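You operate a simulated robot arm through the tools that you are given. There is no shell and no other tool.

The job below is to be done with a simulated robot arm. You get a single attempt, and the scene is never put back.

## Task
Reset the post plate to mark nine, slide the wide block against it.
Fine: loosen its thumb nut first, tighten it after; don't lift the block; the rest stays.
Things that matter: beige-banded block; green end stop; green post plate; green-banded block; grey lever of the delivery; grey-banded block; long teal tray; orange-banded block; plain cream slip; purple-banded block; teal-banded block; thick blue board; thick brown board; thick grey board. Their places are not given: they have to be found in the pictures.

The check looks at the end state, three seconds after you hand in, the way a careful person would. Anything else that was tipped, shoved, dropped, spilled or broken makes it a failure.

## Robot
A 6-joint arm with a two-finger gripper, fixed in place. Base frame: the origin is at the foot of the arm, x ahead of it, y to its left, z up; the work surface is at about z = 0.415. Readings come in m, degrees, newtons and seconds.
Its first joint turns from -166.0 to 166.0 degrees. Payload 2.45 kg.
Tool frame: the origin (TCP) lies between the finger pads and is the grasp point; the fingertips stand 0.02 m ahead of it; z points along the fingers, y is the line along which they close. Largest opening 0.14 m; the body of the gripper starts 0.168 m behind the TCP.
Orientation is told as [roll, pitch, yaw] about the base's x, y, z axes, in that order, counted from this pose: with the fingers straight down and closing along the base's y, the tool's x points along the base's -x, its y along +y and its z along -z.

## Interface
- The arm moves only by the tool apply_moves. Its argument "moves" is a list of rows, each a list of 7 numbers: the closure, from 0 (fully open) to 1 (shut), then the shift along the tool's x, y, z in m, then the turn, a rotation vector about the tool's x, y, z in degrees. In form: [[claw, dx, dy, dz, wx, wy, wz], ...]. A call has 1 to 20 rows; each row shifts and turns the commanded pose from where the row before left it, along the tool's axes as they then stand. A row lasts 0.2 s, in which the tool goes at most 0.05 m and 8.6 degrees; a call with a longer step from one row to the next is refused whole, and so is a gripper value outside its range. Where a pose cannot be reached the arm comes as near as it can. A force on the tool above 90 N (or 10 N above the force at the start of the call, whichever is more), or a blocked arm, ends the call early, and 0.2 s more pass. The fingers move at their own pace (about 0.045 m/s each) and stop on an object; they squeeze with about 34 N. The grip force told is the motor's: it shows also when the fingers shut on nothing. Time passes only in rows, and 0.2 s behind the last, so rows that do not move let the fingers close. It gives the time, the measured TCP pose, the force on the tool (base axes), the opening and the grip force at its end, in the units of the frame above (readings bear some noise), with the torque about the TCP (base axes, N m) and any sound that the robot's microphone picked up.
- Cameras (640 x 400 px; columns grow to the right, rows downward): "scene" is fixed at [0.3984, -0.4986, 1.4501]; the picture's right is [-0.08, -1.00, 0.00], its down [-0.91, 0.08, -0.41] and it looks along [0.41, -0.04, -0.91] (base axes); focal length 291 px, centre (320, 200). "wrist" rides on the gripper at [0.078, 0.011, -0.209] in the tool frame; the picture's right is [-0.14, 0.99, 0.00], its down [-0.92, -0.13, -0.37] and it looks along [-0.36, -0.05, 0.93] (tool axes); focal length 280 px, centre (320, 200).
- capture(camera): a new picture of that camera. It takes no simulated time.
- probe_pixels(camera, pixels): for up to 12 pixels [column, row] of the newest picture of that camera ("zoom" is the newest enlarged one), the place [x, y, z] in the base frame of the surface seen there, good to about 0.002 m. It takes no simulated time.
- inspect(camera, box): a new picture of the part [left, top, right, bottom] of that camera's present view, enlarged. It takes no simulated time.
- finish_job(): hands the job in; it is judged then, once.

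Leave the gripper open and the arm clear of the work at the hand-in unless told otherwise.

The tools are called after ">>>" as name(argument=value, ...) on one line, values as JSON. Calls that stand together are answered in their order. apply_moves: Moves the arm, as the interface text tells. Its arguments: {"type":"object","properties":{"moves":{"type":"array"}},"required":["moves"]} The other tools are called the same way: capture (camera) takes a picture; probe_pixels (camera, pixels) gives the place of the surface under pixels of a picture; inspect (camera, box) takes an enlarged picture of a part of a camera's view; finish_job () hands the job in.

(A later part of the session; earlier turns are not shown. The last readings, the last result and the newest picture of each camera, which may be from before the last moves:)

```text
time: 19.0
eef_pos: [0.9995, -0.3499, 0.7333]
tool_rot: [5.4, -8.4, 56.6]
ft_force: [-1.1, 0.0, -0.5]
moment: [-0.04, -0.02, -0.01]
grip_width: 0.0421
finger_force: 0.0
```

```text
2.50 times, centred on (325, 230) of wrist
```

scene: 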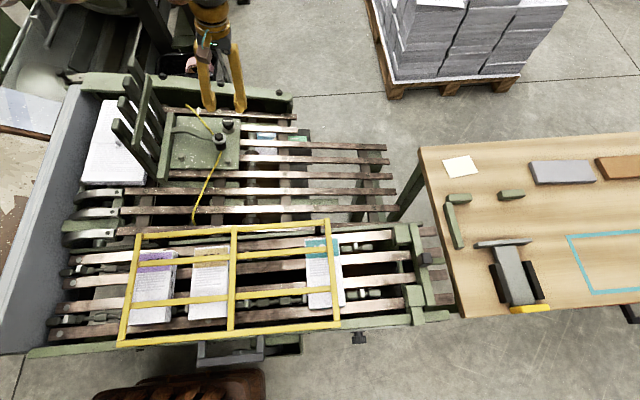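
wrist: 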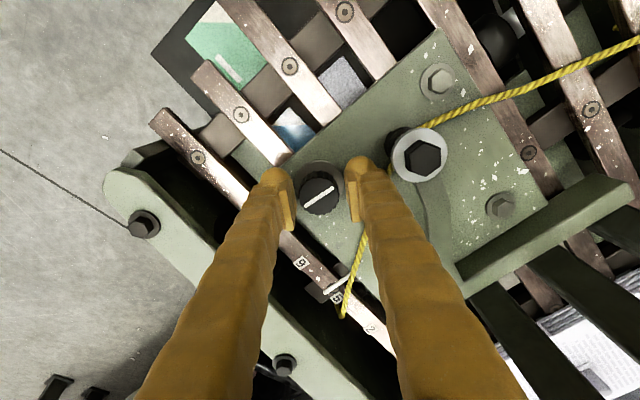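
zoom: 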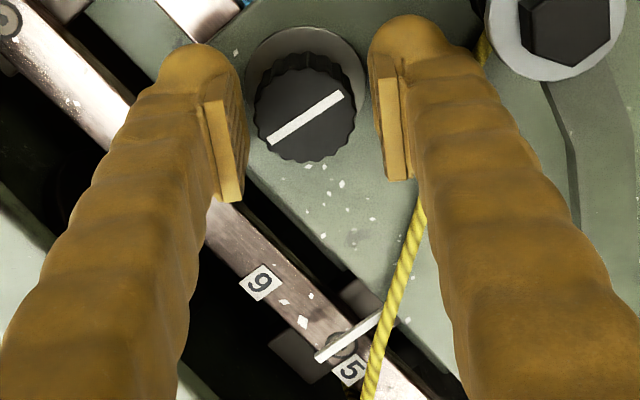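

The plate stays put with the fingers open. I'll probe knob top, pointer and tile 9 in this zoom.

>>> probe_pixels(camera="zoom", pixels=[[306, 118], [275, 100], [340, 130], [330, 90], [285, 145], [325, 352], [345, 337], [365, 326], [260, 283], [352, 370], [300, 110], [290, 45]])

>>> apply_moves(moves=[[0.7, -0.0027, -0.0042, 0, 0, 0, 0], [0.7, 0, 0, 0, 0, 0, 0]])

```text
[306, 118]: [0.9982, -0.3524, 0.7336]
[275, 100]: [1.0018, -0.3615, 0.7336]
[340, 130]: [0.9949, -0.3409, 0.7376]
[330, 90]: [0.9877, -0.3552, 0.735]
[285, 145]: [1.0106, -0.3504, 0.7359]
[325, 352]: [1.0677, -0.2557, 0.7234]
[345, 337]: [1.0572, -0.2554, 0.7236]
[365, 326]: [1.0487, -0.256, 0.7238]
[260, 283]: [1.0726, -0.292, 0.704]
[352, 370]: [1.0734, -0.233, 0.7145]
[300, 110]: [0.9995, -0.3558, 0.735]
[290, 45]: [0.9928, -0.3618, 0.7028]
```

```text
time: 19.6
eef_pos: [1.0046, -0.3517, 0.7335]
tool_rot: [5.4, -8.3, 56.6]
ft_force: [-1.0, 0.5, 0.2]
moment: [0.01, 0.01, 0.01]
grip_width: 0.0421
finger_force: 0.0
```

The arm still follows commands in +x, so reach is not the limit; the grip was just off-centre. The knob is at (0.999,-0.3536,0.735) and the pointer still needs about 3.8 cm. I'll re-centre on the knob, close again, and read the forces.

>>> apply_moves(moves=[[0.7, 0.0044, 0.0038, 0.0015, 0, 0, 0], [0.7, 0, 0, 0, 0, 0, 0], [1, 0, 0, 0, 0, 0, 0], [1, 0, 0, 0, 0, 0, 0], [1, 0, 0, 0, 0, 0, 0]])

```text
time: 20.8
eef_pos: [0.9998, -0.3526, 0.7319]
tool_rot: [5.4, -8.4, 56.6]
ft_force: [4.8, -2.1, -4.5]
moment: [-0.03, -0.05, -0.03]
grip_width: 0.0324
finger_force: 44.6
```

Centred now with low forces. I'll drag another 1.8 cm.

>>> apply_moves(moves=[[1, 0.0076, -0.00485, 0, 0, 0, 0], [1, 0.0076, -0.00485, 0, 0, 0, 0], [1, 0, 0, 0, 0, 0, 0]])

```text
time: 21.6
eef_pos: [0.9995, -0.3713, 0.7281]
tool_rot: [5.5, -8.3, 56.6]
ft_force: [-6.8, -3.5, 7.3]
moment: [0.2, -0.06, 0.01]
grip_width: 0.0326
finger_force: 44.7
```

Forces stay low. I'll drag another 1.7 cm, then check the pointer against tile 9.

>>> apply_moves(moves=[[1, 0.0073, -0.00467, 0, 0, 0, 0], [1, 0.0073, -0.00467, 0, 0, 0, 0], [1, 0, 0, 0, 0, 0, 0]])

>>> capture(camera="wrist")

>>> inspect(camera="wrist", box=[270, 230, 370, 300])

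>>> inspect(camera="scene", box=[170, 80, 290, 155])

```text
time: 22.4
eef_pos: [0.9986, -0.3873, 0.7257]
tool_rot: [5.5, -8.4, 56.6]
ft_force: [-7.0, -3.2, 17.0]
moment: [0.01, 0.11, 0.07]
grip_width: 0.0324
finger_force: 44.9
```

```text
taken
```

wrist: 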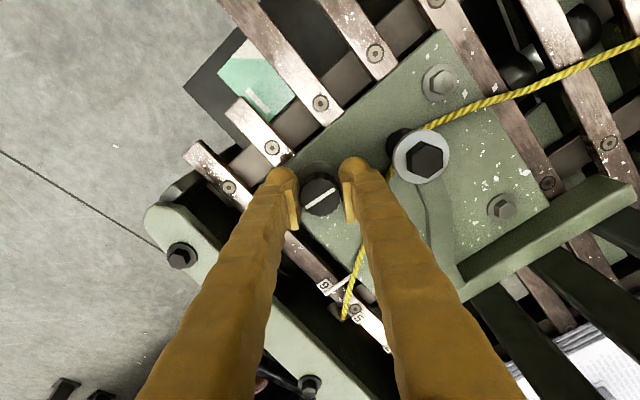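

```text
5.71 times, centred on (320, 265) of wrist
```

zoom: 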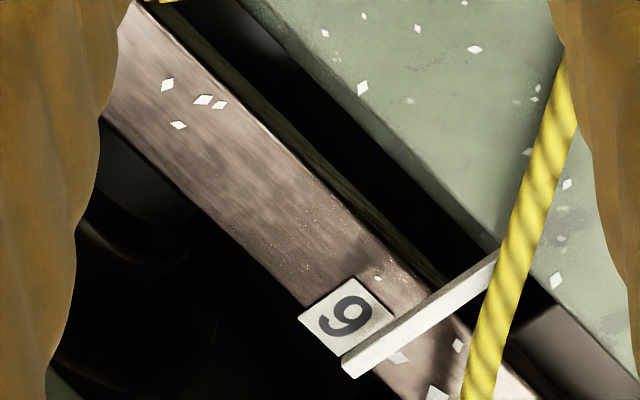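

```text
5.33 times, centred on (230, 118) of scene
```

zoom: 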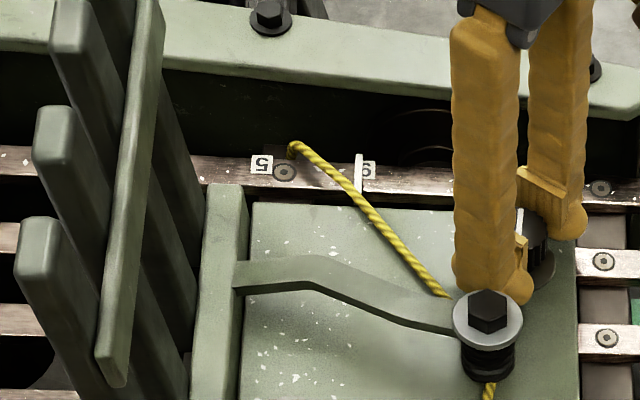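

The pointer is now at the edge of tile 9. I'll zoom in tight from the scene camera and probe both to get the remaining offset.

>>> inspect(camera="scene", box=[222, 102, 254, 122])

```text
16.00 times, centred on (238, 112) of scene
```

zoom: 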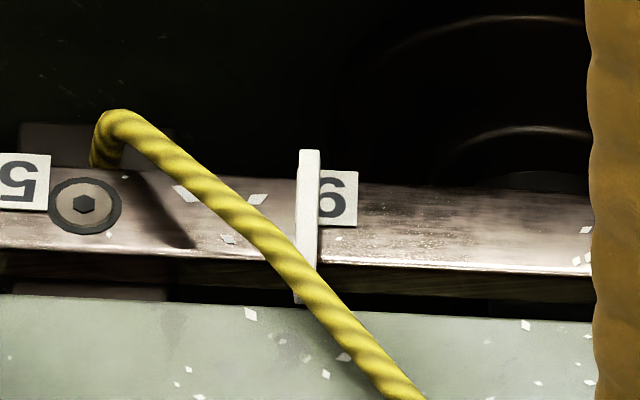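

>>> probe_pixels(camera="zoom", pixels=[[309, 165], [309, 200], [309, 230], [338, 200], [350, 220], [24, 180], [308, 180], [308, 215]])

```text
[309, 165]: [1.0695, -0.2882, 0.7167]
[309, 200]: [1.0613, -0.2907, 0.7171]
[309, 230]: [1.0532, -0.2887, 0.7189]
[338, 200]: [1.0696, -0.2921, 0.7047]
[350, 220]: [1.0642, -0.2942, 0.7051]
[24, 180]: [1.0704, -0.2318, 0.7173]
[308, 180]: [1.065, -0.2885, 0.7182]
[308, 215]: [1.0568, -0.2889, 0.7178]
```

The pointer is still about 3 mm short of the middle of tile 9. I'll nudge 3 mm more and re-check.

>>> apply_moves(moves=[[1, 0.0026, -0.0017, -0.0005, 0, 0, 0], [1, 0, 0, 0, 0, 0, 0]])

>>> inspect(camera="scene", box=[222, 102, 254, 122])

>>> capture(camera="wrist")

>>> inspect(camera="wrist", box=[290, 255, 350, 300])

```text
time: 23.0
eef_pos: [0.9991, -0.3919, 0.7258]
tool_rot: [5.2, -8.4, 56.6]
ft_force: [-2.1, -1.5, 21.6]
moment: [0.01, 0.07, 0.03]
grip_width: 0.0325
finger_force: 44.7
```

```text
16.00 times, centred on (238, 112) of scene
```

zoom: 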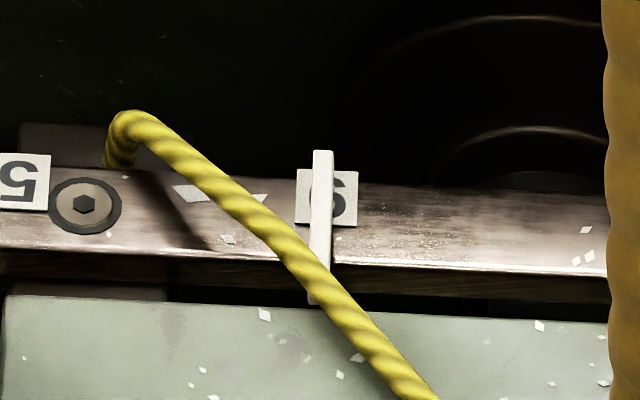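

```text
taken
```

wrist: 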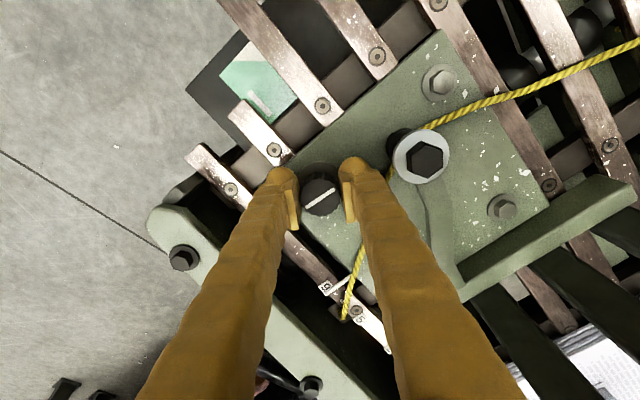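

```text
8.89 times, centred on (320, 278) of wrist
```

zoom: 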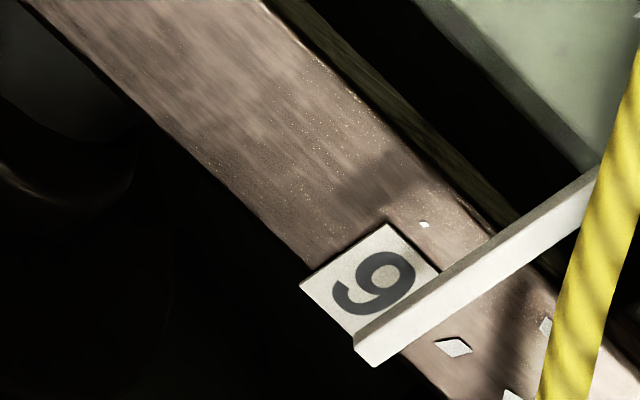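

The pointer now covers the middle of the 9, with the same appearance it had on the 2 (scene offset matches the expected parallax). Now I'll tighten by turning clockwise 64° first, then check.

>>> apply_moves(moves=[[1, 0, 0, -0.0007, 0, 0, 0], [1, 0, 0, 0, 0, 0, 8], [1, 0, 0, 0, 0, 0, 8], [1, 0, 0, 0, 0, 0, 8], [1, 0, 0, 0, 0, 0, 8], [1, 0, 0, 0, 0, 0, 8]])

>>> inspect(camera="wrist", box=[250, 120, 410, 240])

>>> inspect(camera="scene", box=[222, 102, 254, 122])

```text
time: 24.4
eef_pos: [0.9976, -0.391, 0.7248]
tool_rot: [9.5, -3.1, 16.6]
ft_force: [13.7, -1.8, -4.7]
moment: [-0.01, -0.21, -0.03]
grip_width: 0.0323
finger_force: 44.7
```

```text
3.33 times, centred on (330, 180) of wrist
```

zoom: 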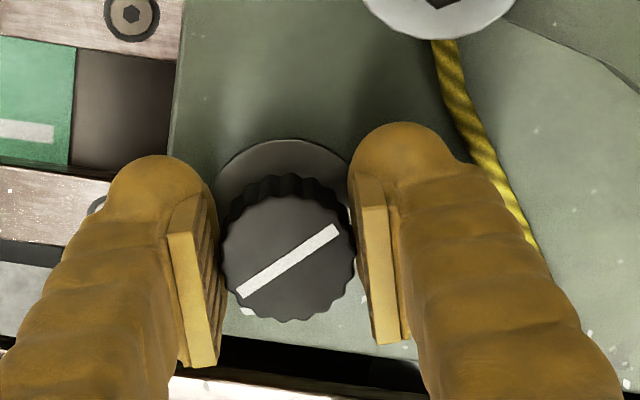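

```text
16.00 times, centred on (238, 112) of scene
```

zoom: 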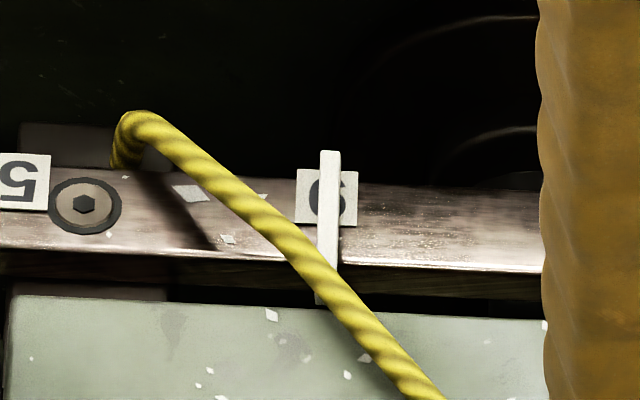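

The nut follows, but the plate crept about 1.2 mm past; I'll correct by that much in +y and continue tightening with smaller turns.

>>> apply_moves(moves=[[1, -0.0004, 0.0014, 0, 0, 0, 0], [1, 0, 0, 0, 0, 0, 6], [1, 0, 0, 0, 0, 0, 6], [1, 0, 0, 0, 0, 0, 6], [1, 0, 0, 0, 0, 0, 0]])

>>> inspect(camera="scene", box=[222, 102, 254, 122])

```text
time: 25.6
eef_pos: [0.9992, -0.3894, 0.7242]
tool_rot: [10.0, 0.2, -0.9]
ft_force: [8.5, -4.3, -15.7]
moment: [-0.15, -0.08, -0.05]
grip_width: 0.0328
finger_force: 45.0
```

```text
16.00 times, centred on (238, 112) of scene
```

zoom: 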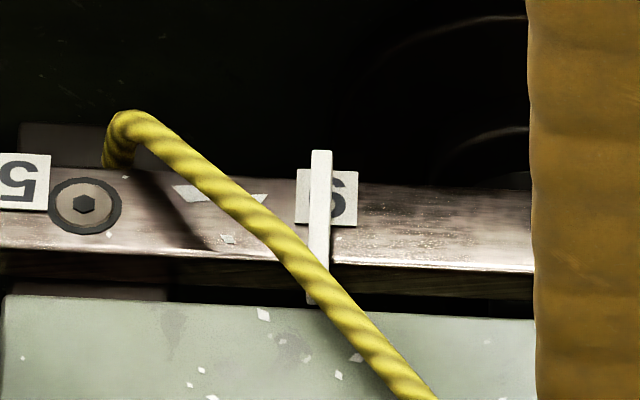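

The pointer is centred again. I'll continue tightening by 18° and check torque and position.

>>> apply_moves(moves=[[1, 0, 0, 0.0005, 0, 0, 6], [1, 0, 0, 0, 0, 0, 6], [1, 0, 0, 0, 0, 0, 6], [1, 0, 0, 0, 0, 0, 0]])

>>> inspect(camera="scene", box=[222, 102, 254, 122])

>>> inspect(camera="wrist", box=[250, 120, 410, 240])

```text
time: 26.6
eef_pos: [0.9987, -0.39, 0.7254]
tool_rot: [9.6, 3.2, -18.7]
ft_force: [-4.5, 2.7, -9.7]
moment: [0.12, 0.22, 0.03]
grip_width: 0.0325
finger_force: 45.0
```

```text
16.00 times, centred on (238, 112) of scene
```

zoom: 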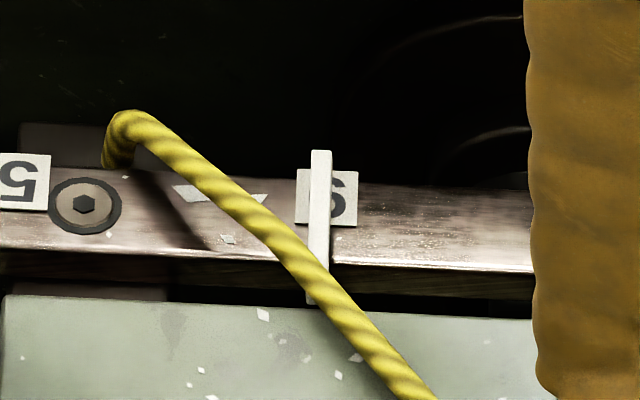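

```text
3.33 times, centred on (330, 180) of wrist
```

zoom: 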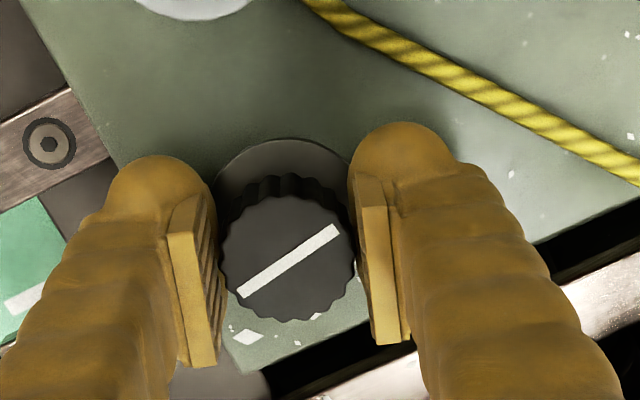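

Position holds. I'll keep tightening in 5° steps until the torque rises.

>>> apply_moves(moves=[[1, 0, 0, 0, 0, 0, 5], [1, 0, 0, 0, 0, 0, 5], [1, 0, 0, 0, 0, 0, 5], [1, 0, 0, 0, 0, 0, 0]])

>>> inspect(camera="wrist", box=[250, 120, 410, 240])

>>> inspect(camera="scene", box=[222, 102, 254, 122])

```text
time: 27.6
eef_pos: [1.0002, -0.3892, 0.7265]
tool_rot: [8.4, 5.4, -33.6]
ft_force: [5.0, 10.9, -7.2]
moment: [0.07, -0.22, 0.55]
grip_width: 0.0324
finger_force: 44.7
```

```text
3.33 times, centred on (330, 180) of wrist
```

zoom: 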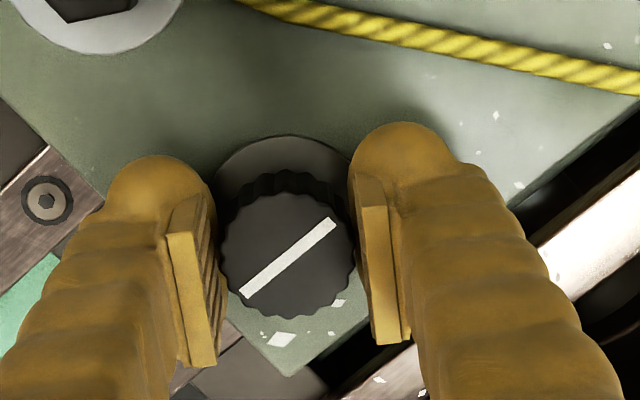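

```text
16.00 times, centred on (238, 112) of scene
```

zoom: 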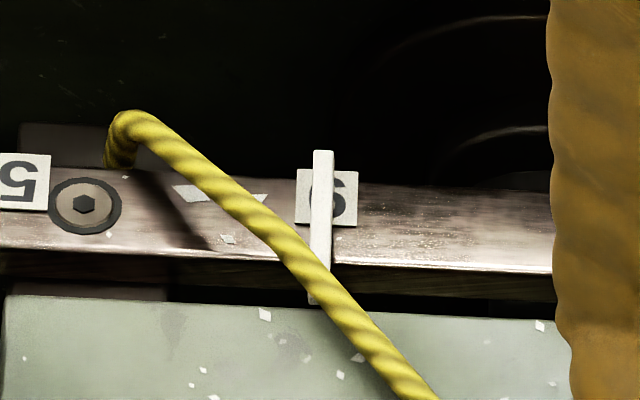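

Torque rose to 0.55 Nm and the line starts to lag, so the nut is at its tight end. I'll turn 5° more to seat it, then open the fingers and check the line and the pointer.

>>> apply_moves(moves=[[1, 0, 0, 0, 0, 0, 5], [1, 0, 0, 0, 0, 0, 0], [0.69, 0, 0, 0, 0, 0, 0], [0.69, 0, 0, 0, 0, 0, 0]])

>>> inspect(camera="wrist", box=[250, 120, 410, 240])

>>> inspect(camera="scene", box=[214, 90, 278, 130])

```text
time: 28.6
eef_pos: [0.9992, -0.3914, 0.7245]
tool_rot: [7.9, 6.2, -38.6]
ft_force: [0.0, -0.3, -0.7]
moment: [0.0, 0.0, -0.02]
grip_width: 0.0436
finger_force: 0.0
```

```text
3.33 times, centred on (330, 180) of wrist
```

zoom: 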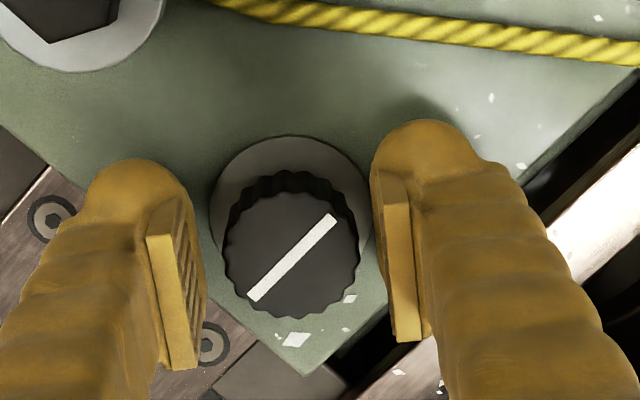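

```text
10.00 times, centred on (246, 110) of scene
```

zoom: 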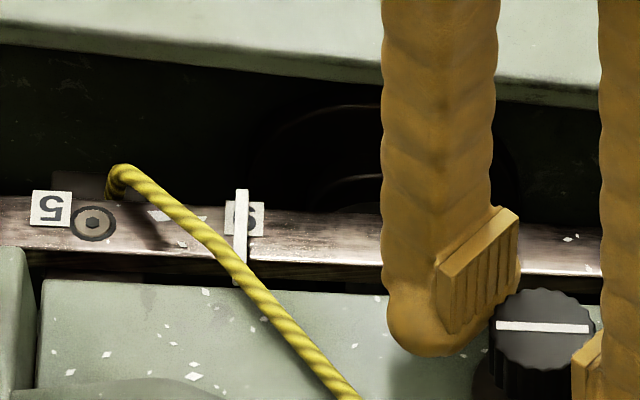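

The nut's white line is back in its original tight orientation and the pointer covers the 9. I'll retract straight along the tool axis, then look at the whole plate.

>>> apply_moves(moves=[[0.66, 0, 0, -0.02, 0, 0, 0], [0.66, 0, 0, -0.04, 0, 0, 0], [0.66, 0, 0, -0.045, 0, 0, 0], [0.66, 0, 0, -0.045, 0, 0, 0], [0.66, 0, 0, -0.045, 0, 0, 0], [0.66, 0, 0, -0.045, 0, 0, 0], [0.66, 0, 0, -0.045, 0, 0, 0], [0.66, 0, 0, 0, 0, 0, 0]])

>>> capture(camera="scene")

>>> inspect(camera="scene", box=[80, 80, 280, 205])

>>> inspect(camera="scene", box=[85, 95, 165, 195])

```text
time: 30.4
eef_pos: [0.9983, -0.441, 1.007]
tool_rot: [7.8, 6.2, -38.6]
ft_force: [-0.3, 0.9, -0.5]
moment: [0.0, -0.03, -0.01]
grip_width: 0.0473
finger_force: 0.0
```

```text
taken
```

scene: 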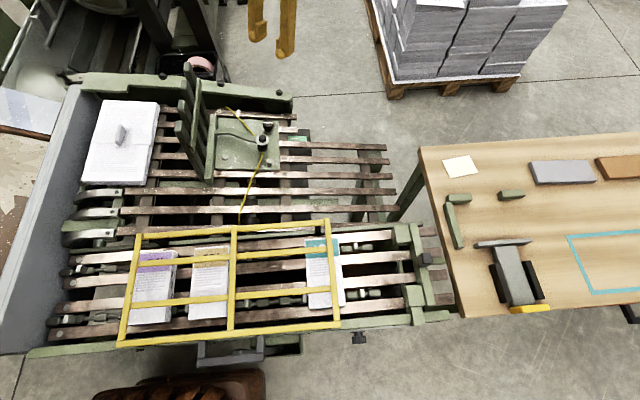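

```text
3.20 times, centred on (180, 142) of scene
```

zoom: 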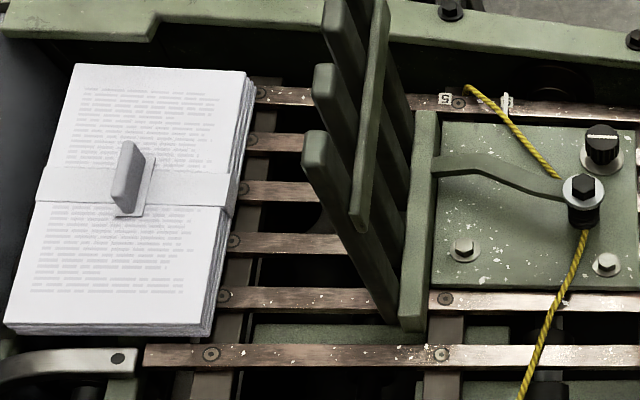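

```text
4.00 times, centred on (125, 145) of scene
```

zoom: 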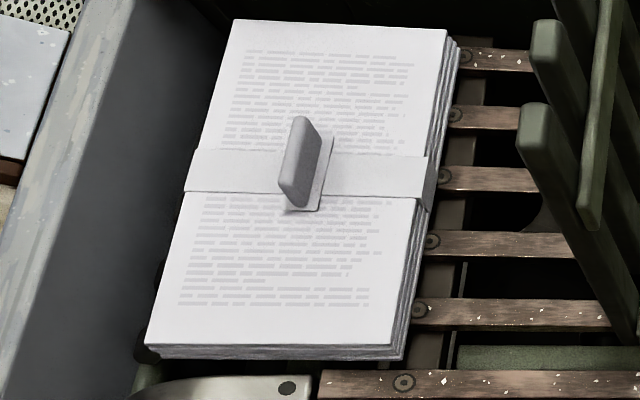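

The block is now fully visible with its band and grey tab on top. I'll probe the tab, the block's edges and the posts' front faces.

>>> probe_pixels(camera="zoom", pixels=[[300, 118], [315, 135], [295, 200], [310, 170], [290, 170], [322, 195], [330, 140], [285, 210], [245, 25], [440, 35], [390, 345], [150, 345]])

>>> probe_pixels(camera="zoom", pixels=[[455, 60], [405, 340], [425, 190], [360, 180], [540, 30], [530, 110], [560, 160], [600, 250], [180, 352], [330, 352], [200, 220], [390, 220]])

```text
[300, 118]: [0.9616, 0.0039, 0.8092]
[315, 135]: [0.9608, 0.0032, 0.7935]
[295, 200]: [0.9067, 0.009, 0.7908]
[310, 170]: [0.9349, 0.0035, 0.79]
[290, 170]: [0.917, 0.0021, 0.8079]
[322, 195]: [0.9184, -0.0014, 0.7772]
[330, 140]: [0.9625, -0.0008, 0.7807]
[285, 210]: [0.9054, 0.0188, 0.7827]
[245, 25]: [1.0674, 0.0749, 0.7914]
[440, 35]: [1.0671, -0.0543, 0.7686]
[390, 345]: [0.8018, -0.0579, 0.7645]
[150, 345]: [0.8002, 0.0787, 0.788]
```

```text
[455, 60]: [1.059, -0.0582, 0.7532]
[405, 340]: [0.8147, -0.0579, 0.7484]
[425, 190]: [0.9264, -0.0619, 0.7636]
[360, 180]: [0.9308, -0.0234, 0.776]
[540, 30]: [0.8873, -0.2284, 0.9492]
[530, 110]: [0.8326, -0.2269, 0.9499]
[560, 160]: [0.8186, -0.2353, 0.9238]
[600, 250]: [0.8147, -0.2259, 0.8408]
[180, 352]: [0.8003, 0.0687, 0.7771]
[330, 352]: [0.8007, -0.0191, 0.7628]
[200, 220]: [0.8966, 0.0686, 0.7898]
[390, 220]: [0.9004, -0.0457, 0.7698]
```

The tab stands mid-block (x 0.905–0.963, y≈0.006, top z≈0.808). The block must slide about 13 cm down-slope to meet the posts. My plan is to push it with shut fingers on the tab's +y side, never lifting. First I'll raise, square up the tool (turn -38.6°), shut the fingers, and travel high over the posts to above the block.

>>> apply_moves(moves=[[0.66, 0, 0, -0.01, 0, 0, -7.72], [0.8, 0, 0, -0.01, 0, 0, -7.72], [1, 0, 0, -0.01, 0, 0, -7.72], [1, 0, 0, -0.01, 0, 0, -7.72], [1, 0, 0, -0.01, 0, 0, -7.72]])

```text
time: 31.6
eef_pos: [0.9984, -0.4486, 1.0566]
tool_rot: [10.0, 0.1, -0.3]
ft_force: [0.0, -0.1, 0.4]
moment: [-0.01, -0.01, 0.01]
grip_width: 0.0
finger_force: 29.5
```

Tool squared (roll 10°, yaw≈0) and fingers shut. Next comes the high traverse to above the block at about (0.934, 0.02, 1.05).

>>> apply_moves(moves=[[1, 0.0058, 0.042, 0.0079, 0, 0, 0], [1, 0.0058, 0.042, 0.0079, 0, 0, 0], [1, 0.0058, 0.042, 0.0079, 0, 0, 0], [1, 0.0058, 0.042, 0.0079, 0, 0, 0], [1, 0.0058, 0.042, 0.0079, 0, 0, 0], [1, 0.0058, 0.042, 0.0079, 0, 0, 0], [1, 0.0058, 0.042, 0.0079, 0, 0, 0], [1, 0.0058, 0.042, 0.0079, 0, 0, 0], [1, 0.0058, 0.042, 0.0079, 0, 0, 0], [1, 0.0058, 0.042, 0.0079, 0, 0, 0], [1, 0.0058, 0.042, 0.0079, 0, 0, 0], [1, 0, 0, 0, 0, 0, 0]])

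>>> capture(camera="wrist")

>>> capture(camera="scene")

```text
time: 34.2
eef_pos: [0.9371, 0.0219, 1.0497]
tool_rot: [9.9, 0.0, -0.4]
ft_force: [0.5, 0.4, 0.7]
moment: [0.02, 0.0, 0.01]
grip_width: 0.0
finger_force: 29.2
```

```text
taken
```

wrist: 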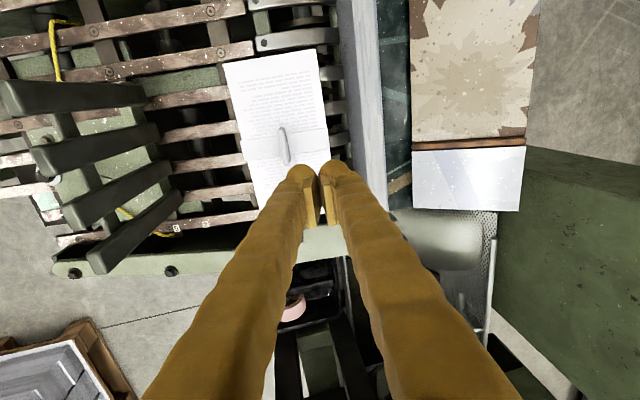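

```text
taken
```

scene: 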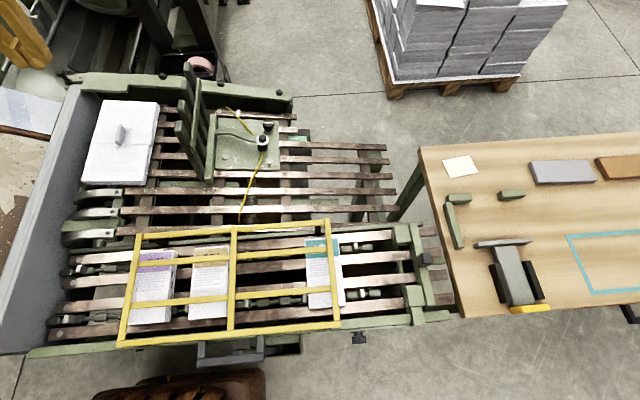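

I'm above the block. I'll zoom on the tab from here and probe it.

>>> inspect(camera="wrist", box=[240, 100, 340, 190])

```text
4.44 times, centred on (290, 145) of wrist
```

zoom: 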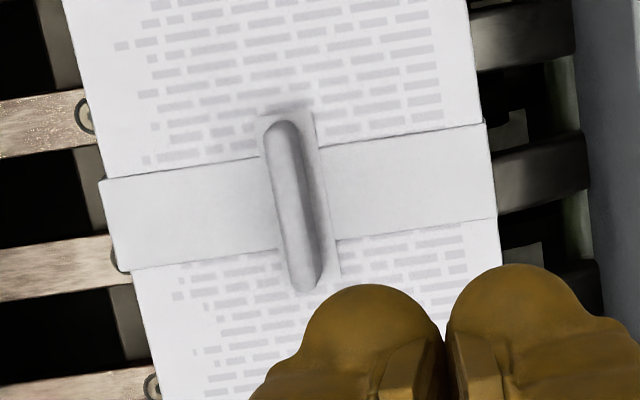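

>>> probe_pixels(camera="zoom", pixels=[[290, 205], [282, 135], [303, 280], [275, 205], [310, 205], [318, 205], [325, 180], [262, 140], [485, 140], [108, 210], [400, 180], [200, 200]])

```text
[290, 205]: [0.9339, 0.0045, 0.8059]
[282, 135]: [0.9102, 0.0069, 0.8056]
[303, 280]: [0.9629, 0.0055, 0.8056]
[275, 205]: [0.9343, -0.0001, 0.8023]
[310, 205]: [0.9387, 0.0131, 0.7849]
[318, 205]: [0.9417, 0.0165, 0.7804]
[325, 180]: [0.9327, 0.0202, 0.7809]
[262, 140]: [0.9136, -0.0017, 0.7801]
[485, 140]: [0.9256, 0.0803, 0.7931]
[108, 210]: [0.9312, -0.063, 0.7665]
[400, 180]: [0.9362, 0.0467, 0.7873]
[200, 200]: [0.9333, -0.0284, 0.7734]
```

Tab top centre is (0.935, 0.005, 0.806), about 1.1 cm thick. I'll descend on its +y side, first 0.19 m, then check before the last part.

>>> apply_moves(moves=[[1, 0.002, -0.0096, 0.03, 0, 0, 0], [1, 0, 0, 0.045, 0, 0, 0], [1, 0, 0, 0.045, 0, 0, 0], [1, 0, 0, 0.045, 0, 0, 0], [1, 0, 0, 0.025, 0, 0, 0], [1, 0, 0, 0, 0, 0, 0]])

>>> capture(camera="wrist")

>>> inspect(camera="scene", box=[60, 60, 220, 200])

```text
time: 35.6
eef_pos: [0.9346, 0.046, 0.8625]
tool_rot: [10.0, 0.0, -0.4]
ft_force: [0.3, 0.5, 0.1]
moment: [0.0, 0.02, -0.02]
grip_width: 0.0002
finger_force: 29.4
```

```text
taken
```

wrist: 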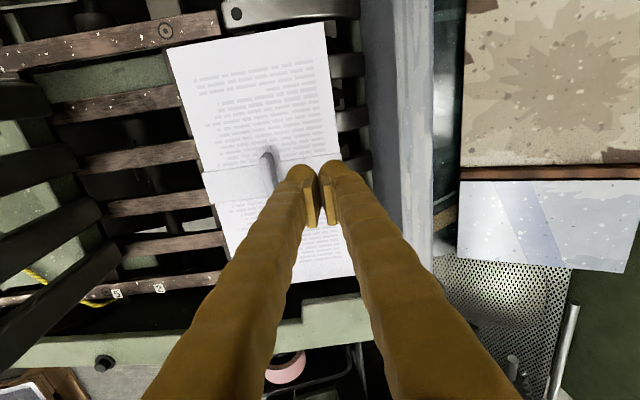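

```text
2.86 times, centred on (140, 130) of scene
```

zoom: 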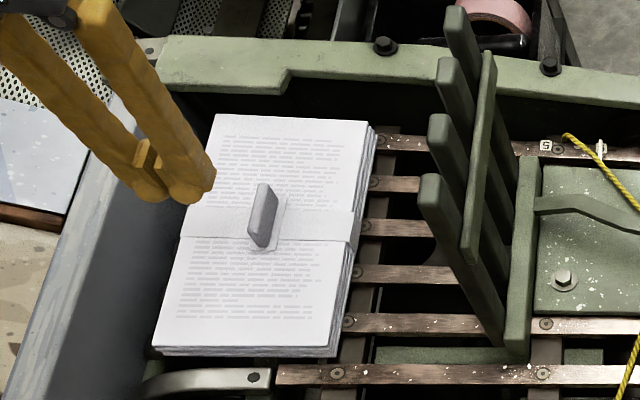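

Clear of everything. I'll descend the last 4.8 cm beside the tab (tips should stop ~6 mm above the block).

>>> apply_moves(moves=[[1, 0, 0, 0.02, 0, 0, 0], [1, 0, 0, 0.018, 0, 0, 0], [1, 0, 0, 0.01, 0, 0, 0], [1, 0, 0, 0, 0, 0, 0]])

>>> capture(camera="wrist")

>>> inspect(camera="scene", box=[80, 90, 200, 195])

```text
time: 36.6
eef_pos: [0.9352, 0.0526, 0.8134]
tool_rot: [9.9, -0.1, -0.4]
ft_force: [0.1, 0.7, -0.2]
moment: [0.0, 0.0, -0.01]
grip_width: 0.0
finger_force: 29.7
```

```text
taken
```

wrist: 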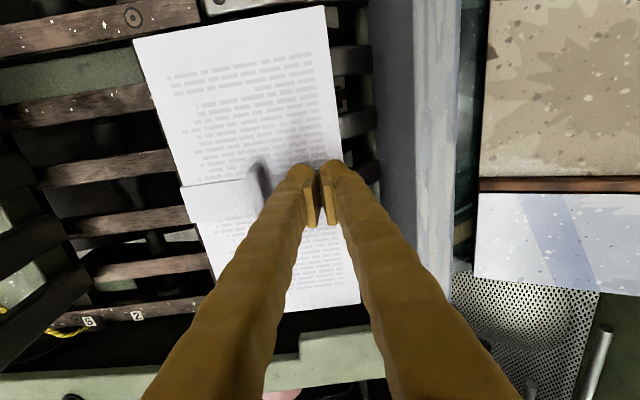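

```text
3.81 times, centred on (140, 142) of scene
```

zoom: 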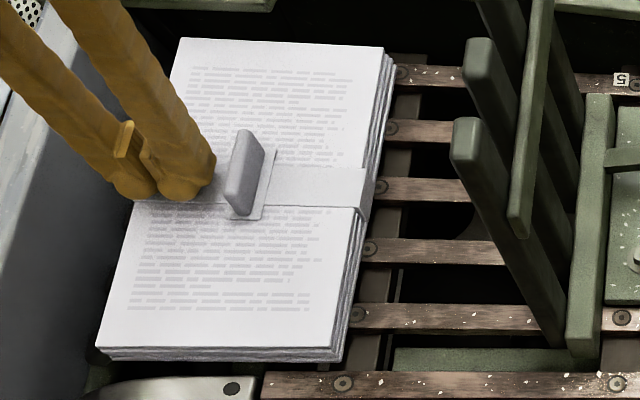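

The fingertips stand just behind the tab. I'll start pushing in -y' by 3 cm in small rows and read the force.

>>> apply_moves(moves=[[1, 0, -0.01, 0, 0, 0, 0], [1, 0, -0.008, 0, 0, 0, 0], [1, 0, -0.008, 0, 0, 0, 0], [1, 0, -0.006, 0, 0, 0, 0], [1, 0, 0, 0, 0, 0, 0]])

>>> inspect(camera="scene", box=[80, 90, 200, 195])

```text
time: 37.8
eef_pos: [0.9359, 0.023, 0.8086]
tool_rot: [10.1, -0.1, -0.3]
ft_force: [0.2, 1.0, -0.1]
moment: [-0.01, -0.02, 0.05]
grip_width: 0.0001
finger_force: 28.7
```

```text
3.81 times, centred on (140, 142) of scene
```

zoom: 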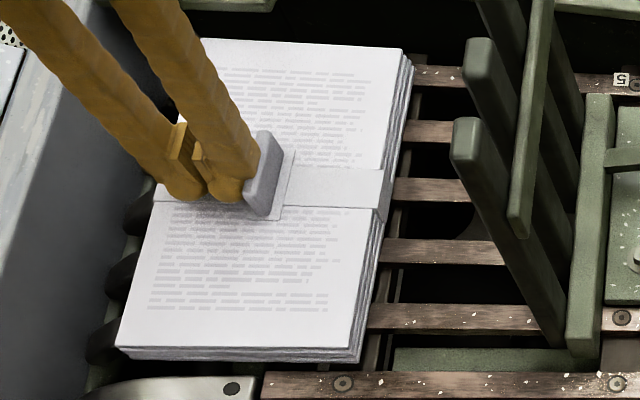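

The block is sliding smoothly with the push (about 1.5 cm so far, force under 1 N). I'll continue 5 cm.

>>> apply_moves(moves=[[1, 0, -0.01, 0, 0, 0, 0], [1, 0, -0.01, 0, 0, 0, 0], [1, 0, -0.01, 0, 0, 0, 0], [1, 0, -0.01, 0, 0, 0, 0], [1, 0, -0.01, 0, 0, 0, 0], [1, 0, 0, 0, 0, 0, 0]])

>>> inspect(camera="scene", box=[80, 90, 200, 195])

>>> capture(camera="wrist")

```text
time: 39.2
eef_pos: [0.9344, -0.0271, 0.7994]
tool_rot: [9.9, 0.0, -0.4]
ft_force: [0.3, -0.1, -0.1]
moment: [-0.01, 0.01, 0.01]
grip_width: 0.0001
finger_force: 29.1
```

```text
3.81 times, centred on (140, 142) of scene
```

zoom: 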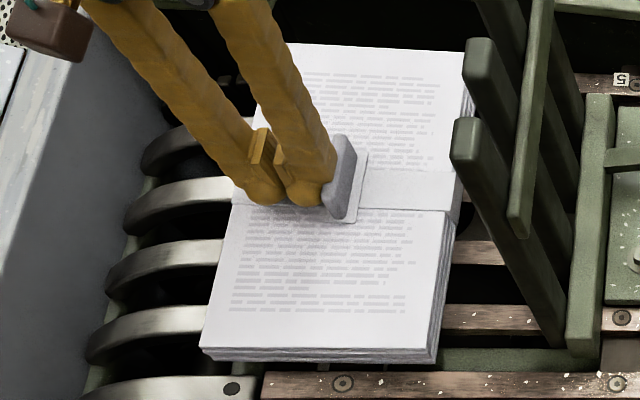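

```text
taken
```

wrist: 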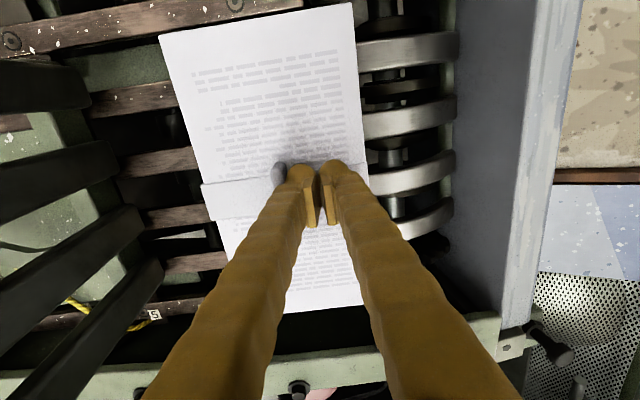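

Half the way is done and the block stays square. I'll go 4 cm more, then slow down.

>>> apply_moves(moves=[[1, 0, -0.01, 0, 0, 0, 0], [1, 0, -0.01, 0, 0, 0, 0], [1, 0, -0.01, 0, 0, 0, 0], [1, 0, -0.008, 0, 0, 0, 0], [1, 0, 0, 0, 0, 0, 0]])

>>> inspect(camera="scene", box=[90, 90, 210, 195])

>>> capture(camera="wrist")

```text
time: 40.4
eef_pos: [0.935, -0.0647, 0.7945]
tool_rot: [10.0, 0.0, -0.3]
ft_force: [0.0, 0.3, 0.7]
moment: [0.01, 0.01, 0.0]
grip_width: 0.0001
finger_force: 28.8
```

```text
3.81 times, centred on (150, 142) of scene
```

zoom: 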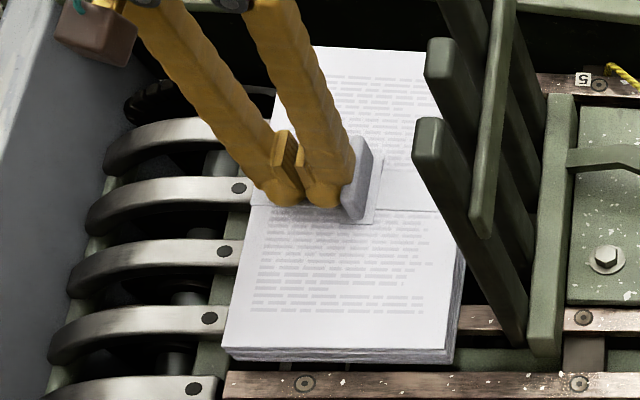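

```text
taken
```

wrist: 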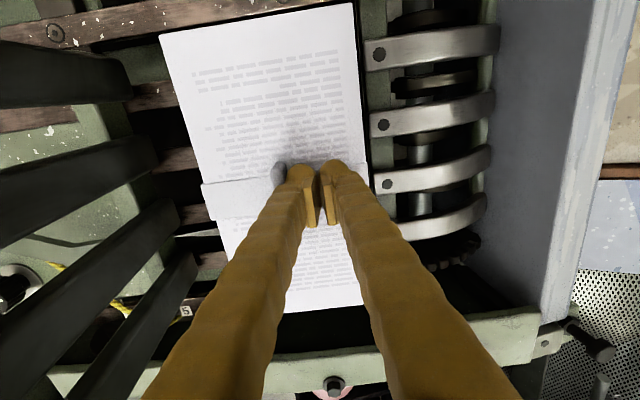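

About 2.8 cm should remain. I'll push 1.8 cm more in small rows and look at the gap.

>>> apply_moves(moves=[[1, 0, -0.006, 0, 0, 0, 0], [1, 0, -0.006, 0, 0, 0, 0], [1, 0, -0.005, 0, 0, 0, 0], [1, 0, 0, 0, 0, 0, 0]])

>>> inspect(camera="scene", box=[130, 95, 230, 195])

>>> capture(camera="wrist")

>>> inspect(camera="wrist", box=[100, 20, 260, 300])

```text
time: 41.4
eef_pos: [0.9347, -0.0806, 0.7904]
tool_rot: [10.0, 0.1, -0.4]
ft_force: [0.8, 0.9, 0.1]
moment: [-0.02, 0.02, 0.04]
grip_width: 0.0
finger_force: 29.7
```

```text
4.00 times, centred on (180, 145) of scene
```

zoom: 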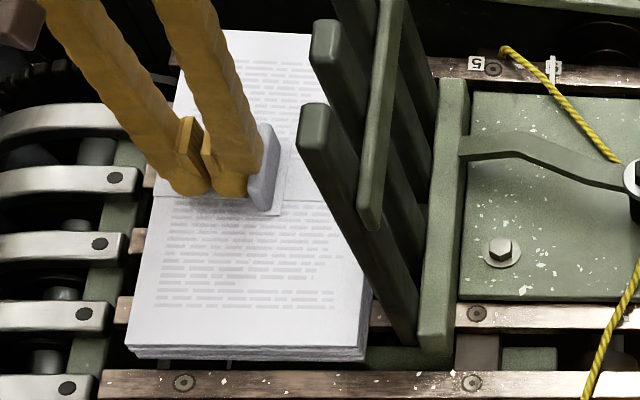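

```text
taken
```

wrist: 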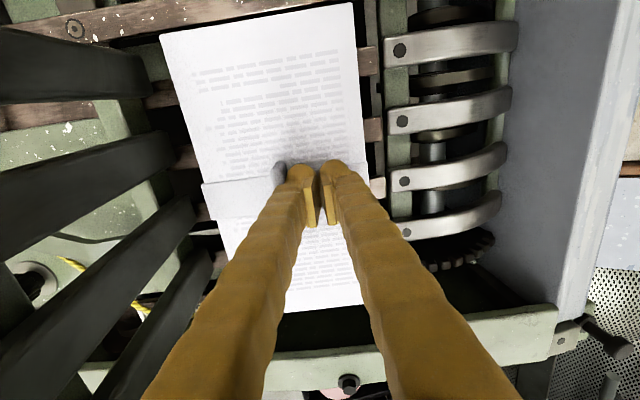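

```text
1.43 times, centred on (180, 160) of wrist
```

zoom: 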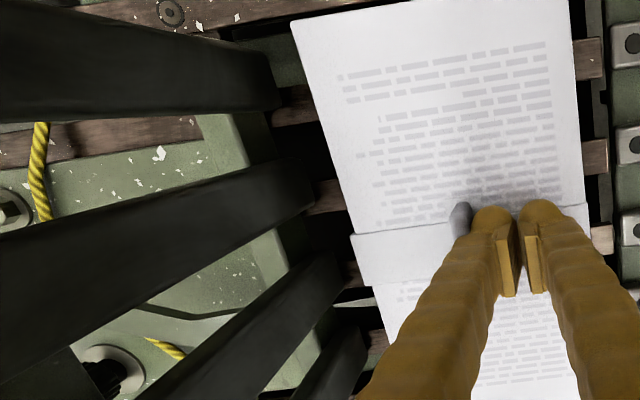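

There's still a visible gap. I'll probe the block's front edge and the lower ends of the posts in this zoom.

>>> probe_pixels(camera="zoom", pixels=[[345, 195], [330, 120], [370, 260], [270, 95], [308, 185], [335, 270], [360, 345], [320, 200], [250, 130], [280, 210], [300, 100], [345, 265]])

```text
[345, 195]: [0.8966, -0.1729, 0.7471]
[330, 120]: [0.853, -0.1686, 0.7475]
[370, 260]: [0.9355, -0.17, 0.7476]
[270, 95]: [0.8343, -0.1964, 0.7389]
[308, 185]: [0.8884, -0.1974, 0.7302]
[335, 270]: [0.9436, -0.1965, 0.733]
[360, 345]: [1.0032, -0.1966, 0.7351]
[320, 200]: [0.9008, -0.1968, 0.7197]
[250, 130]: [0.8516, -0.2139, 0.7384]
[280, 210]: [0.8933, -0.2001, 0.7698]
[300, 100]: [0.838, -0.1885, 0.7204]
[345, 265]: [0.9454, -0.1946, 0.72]
```

Posts' fronts lie at y≈-0.1975 at block height; the block front is at about -0.173, so 2.4 cm remain. I'll push 1.8 cm more gently.

>>> apply_moves(moves=[[1, 0, -0.006, 0, 0, 0, 0], [1, 0, -0.006, 0, 0, 0, 0], [1, 0, -0.005, 0, 0, 0, 0], [1, 0, 0, 0, 0, 0, 0]])

>>> capture(camera="wrist")

>>> inspect(camera="wrist", box=[100, 20, 260, 300])

>>> inspect(camera="scene", box=[130, 60, 230, 195])

```text
time: 42.4
eef_pos: [0.9347, -0.0976, 0.7864]
tool_rot: [10.0, 0.0, -0.4]
ft_force: [-0.7, 0.5, -0.2]
moment: [-0.02, 0.0, 0.01]
grip_width: 0.0002
finger_force: 29.1
```

```text
taken
```

wrist: 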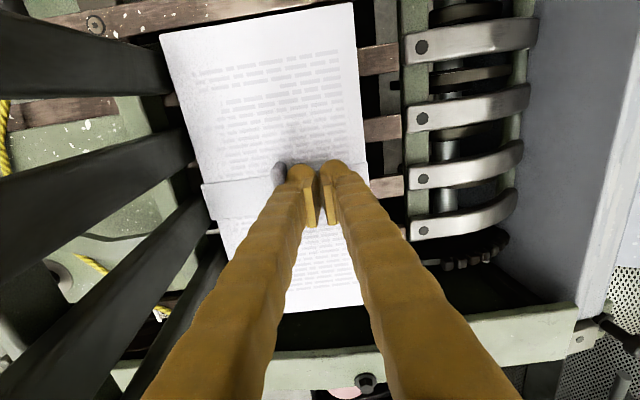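

```text
1.43 times, centred on (180, 160) of wrist
```

zoom: 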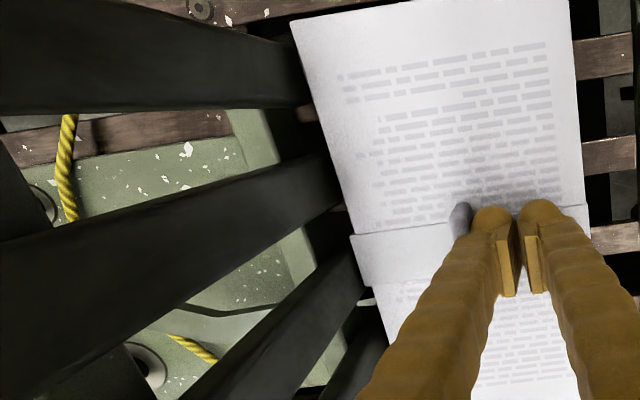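

```text
2.96 times, centred on (180, 128) of scene
```

zoom: 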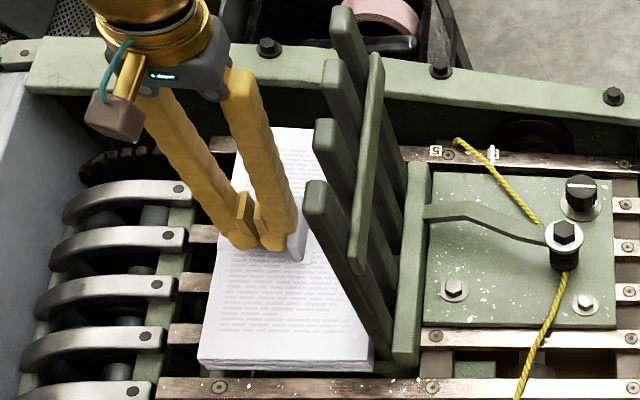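

About 7 mm remain. I'll creep 5 mm in small steps and watch the y force for contact.

>>> apply_moves(moves=[[1, 0, -0.002, 0, 0, 0, 0], [1, 0, -0.0015, 0, 0, 0, 0], [1, 0, -0.0015, 0, 0, 0, 0], [1, 0, 0, 0, 0, 0, 0]])

>>> capture(camera="wrist")

>>> inspect(camera="wrist", box=[150, 40, 230, 180])

```text
time: 43.4
eef_pos: [0.9343, -0.101, 0.7869]
tool_rot: [10.0, 0.1, -0.5]
ft_force: [-5.6, 36.1, 13.7]
moment: [-0.29, -0.05, 0.04]
grip_width: 0.0
finger_force: 29.5
```

```text
taken
```

wrist: 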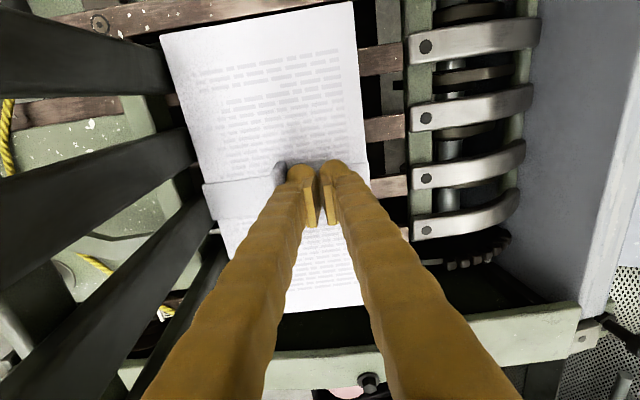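

```text
2.86 times, centred on (190, 110) of wrist
```

zoom: 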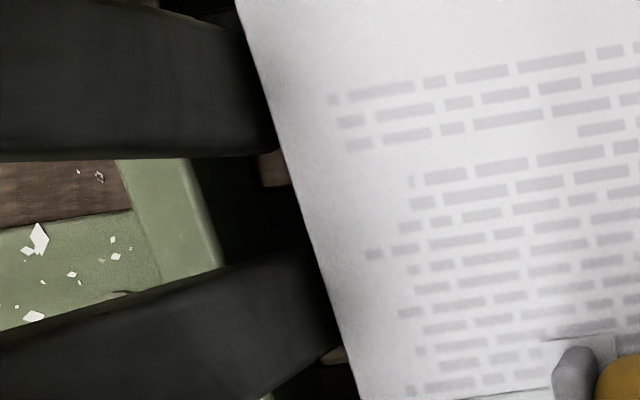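

Contact: 36 N in +y, so the block is stopped by the posts. I'll relax the push immediately by backing off 3 mm, then inspect.

>>> apply_moves(moves=[[1, 0, 0.0015, 0, 0, 0, 0], [1, 0, 0.002, 0, 0, 0, 0], [1, 0, 0, 0, 0, 0, 0]])

>>> capture(camera="wrist")

>>> inspect(camera="wrist", box=[140, 0, 260, 200])

>>> inspect(camera="scene", box=[130, 60, 230, 195])

>>> inspect(camera="scene", box=[222, 102, 254, 122])

```text
time: 44.2
eef_pos: [0.9347, -0.1, 0.7864]
tool_rot: [9.9, 0.0, -0.4]
ft_force: [-0.2, 2.3, -1.6]
moment: [0.04, 0.05, 0.05]
grip_width: 0.0003
finger_force: 30.1
```

```text
taken
```

wrist: 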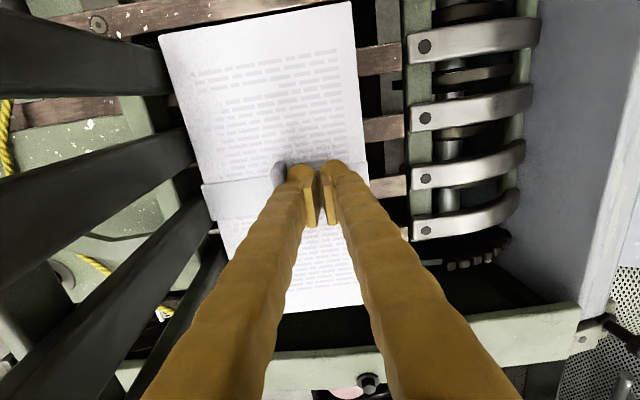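

```text
2.00 times, centred on (200, 100) of wrist
```

zoom: 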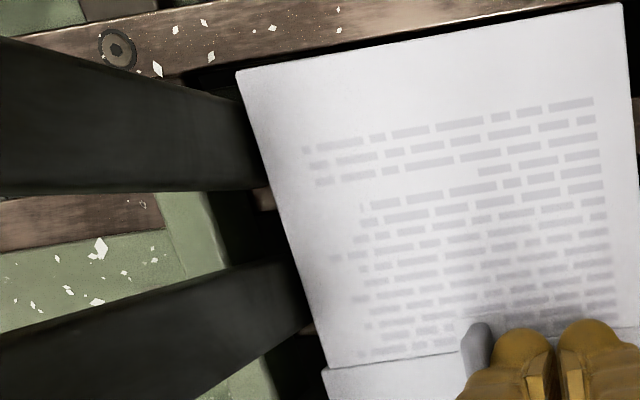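

```text
2.96 times, centred on (180, 128) of scene
```

zoom: 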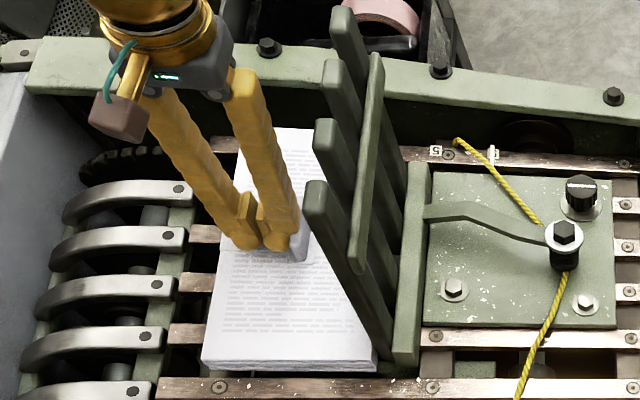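

```text
16.00 times, centred on (238, 112) of scene
```

zoom: 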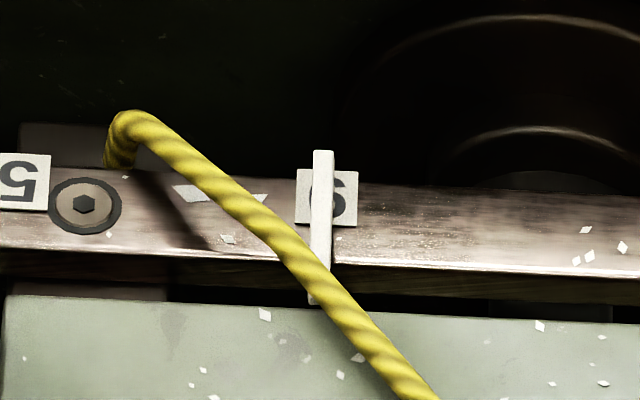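

The pointer still covers the 9. I'll probe the block front edge against the post fronts in the wrist zoom.

>>> inspect(camera="wrist", box=[140, 60, 240, 200])

>>> probe_pixels(camera="wrist", pixels=[[176, 85], [182, 110], [195, 150], [205, 185], [170, 75], [172, 90], [190, 140], [193, 160], [360, 90], [350, 10], [163, 38], [375, 180]])

```text
2.86 times, centred on (190, 130) of wrist
```

zoom: 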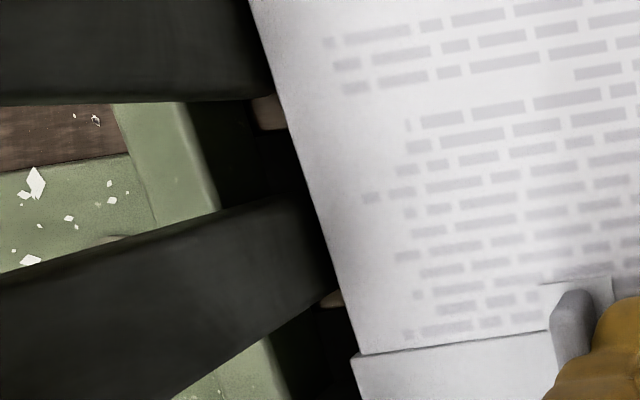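

```text
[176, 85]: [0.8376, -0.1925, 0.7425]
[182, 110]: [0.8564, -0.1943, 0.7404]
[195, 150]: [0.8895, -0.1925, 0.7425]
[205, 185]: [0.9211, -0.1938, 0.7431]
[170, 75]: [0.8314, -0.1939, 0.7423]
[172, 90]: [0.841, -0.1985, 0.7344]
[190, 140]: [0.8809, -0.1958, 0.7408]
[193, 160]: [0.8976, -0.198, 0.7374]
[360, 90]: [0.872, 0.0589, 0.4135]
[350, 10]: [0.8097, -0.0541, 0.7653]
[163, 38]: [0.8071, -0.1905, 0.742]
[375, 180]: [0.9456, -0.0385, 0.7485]
```

The block's band is just about touching the third post (block front at -0.194, posts at about -0.197, band about 3 mm thick). To be sure of contact I'll do one more very gentle press in half-millimetre steps.

>>> apply_moves(moves=[[1, 0, -0.0008, 0, 0, 0, 0], [1, 0, -0.0005, 0, 0, 0, 0], [1, 0, 0, 0, 0, 0, 0]])

```text
time: 45.0
eef_pos: [0.9354, -0.0996, 0.7874]
tool_rot: [10.0, -0.1, -0.4]
ft_force: [-0.2, 0.6, 1.3]
moment: [-0.03, 0.0, 0.03]
grip_width: 0.0
finger_force: 29.0
```

>>> apply_moves(moves=[[1, 0, -0.0008, 0, 0, 0, 0], [1, 0, 0, 0, 0, 0, 0]])

```text
time: 45.6
eef_pos: [0.9345, -0.1006, 0.7867]
tool_rot: [10.0, 0.1, -0.4]
ft_force: [1.9, 7.4, 0.8]
moment: [0.03, -0.06, 0.15]
grip_width: 0.0001
finger_force: 29.3
```

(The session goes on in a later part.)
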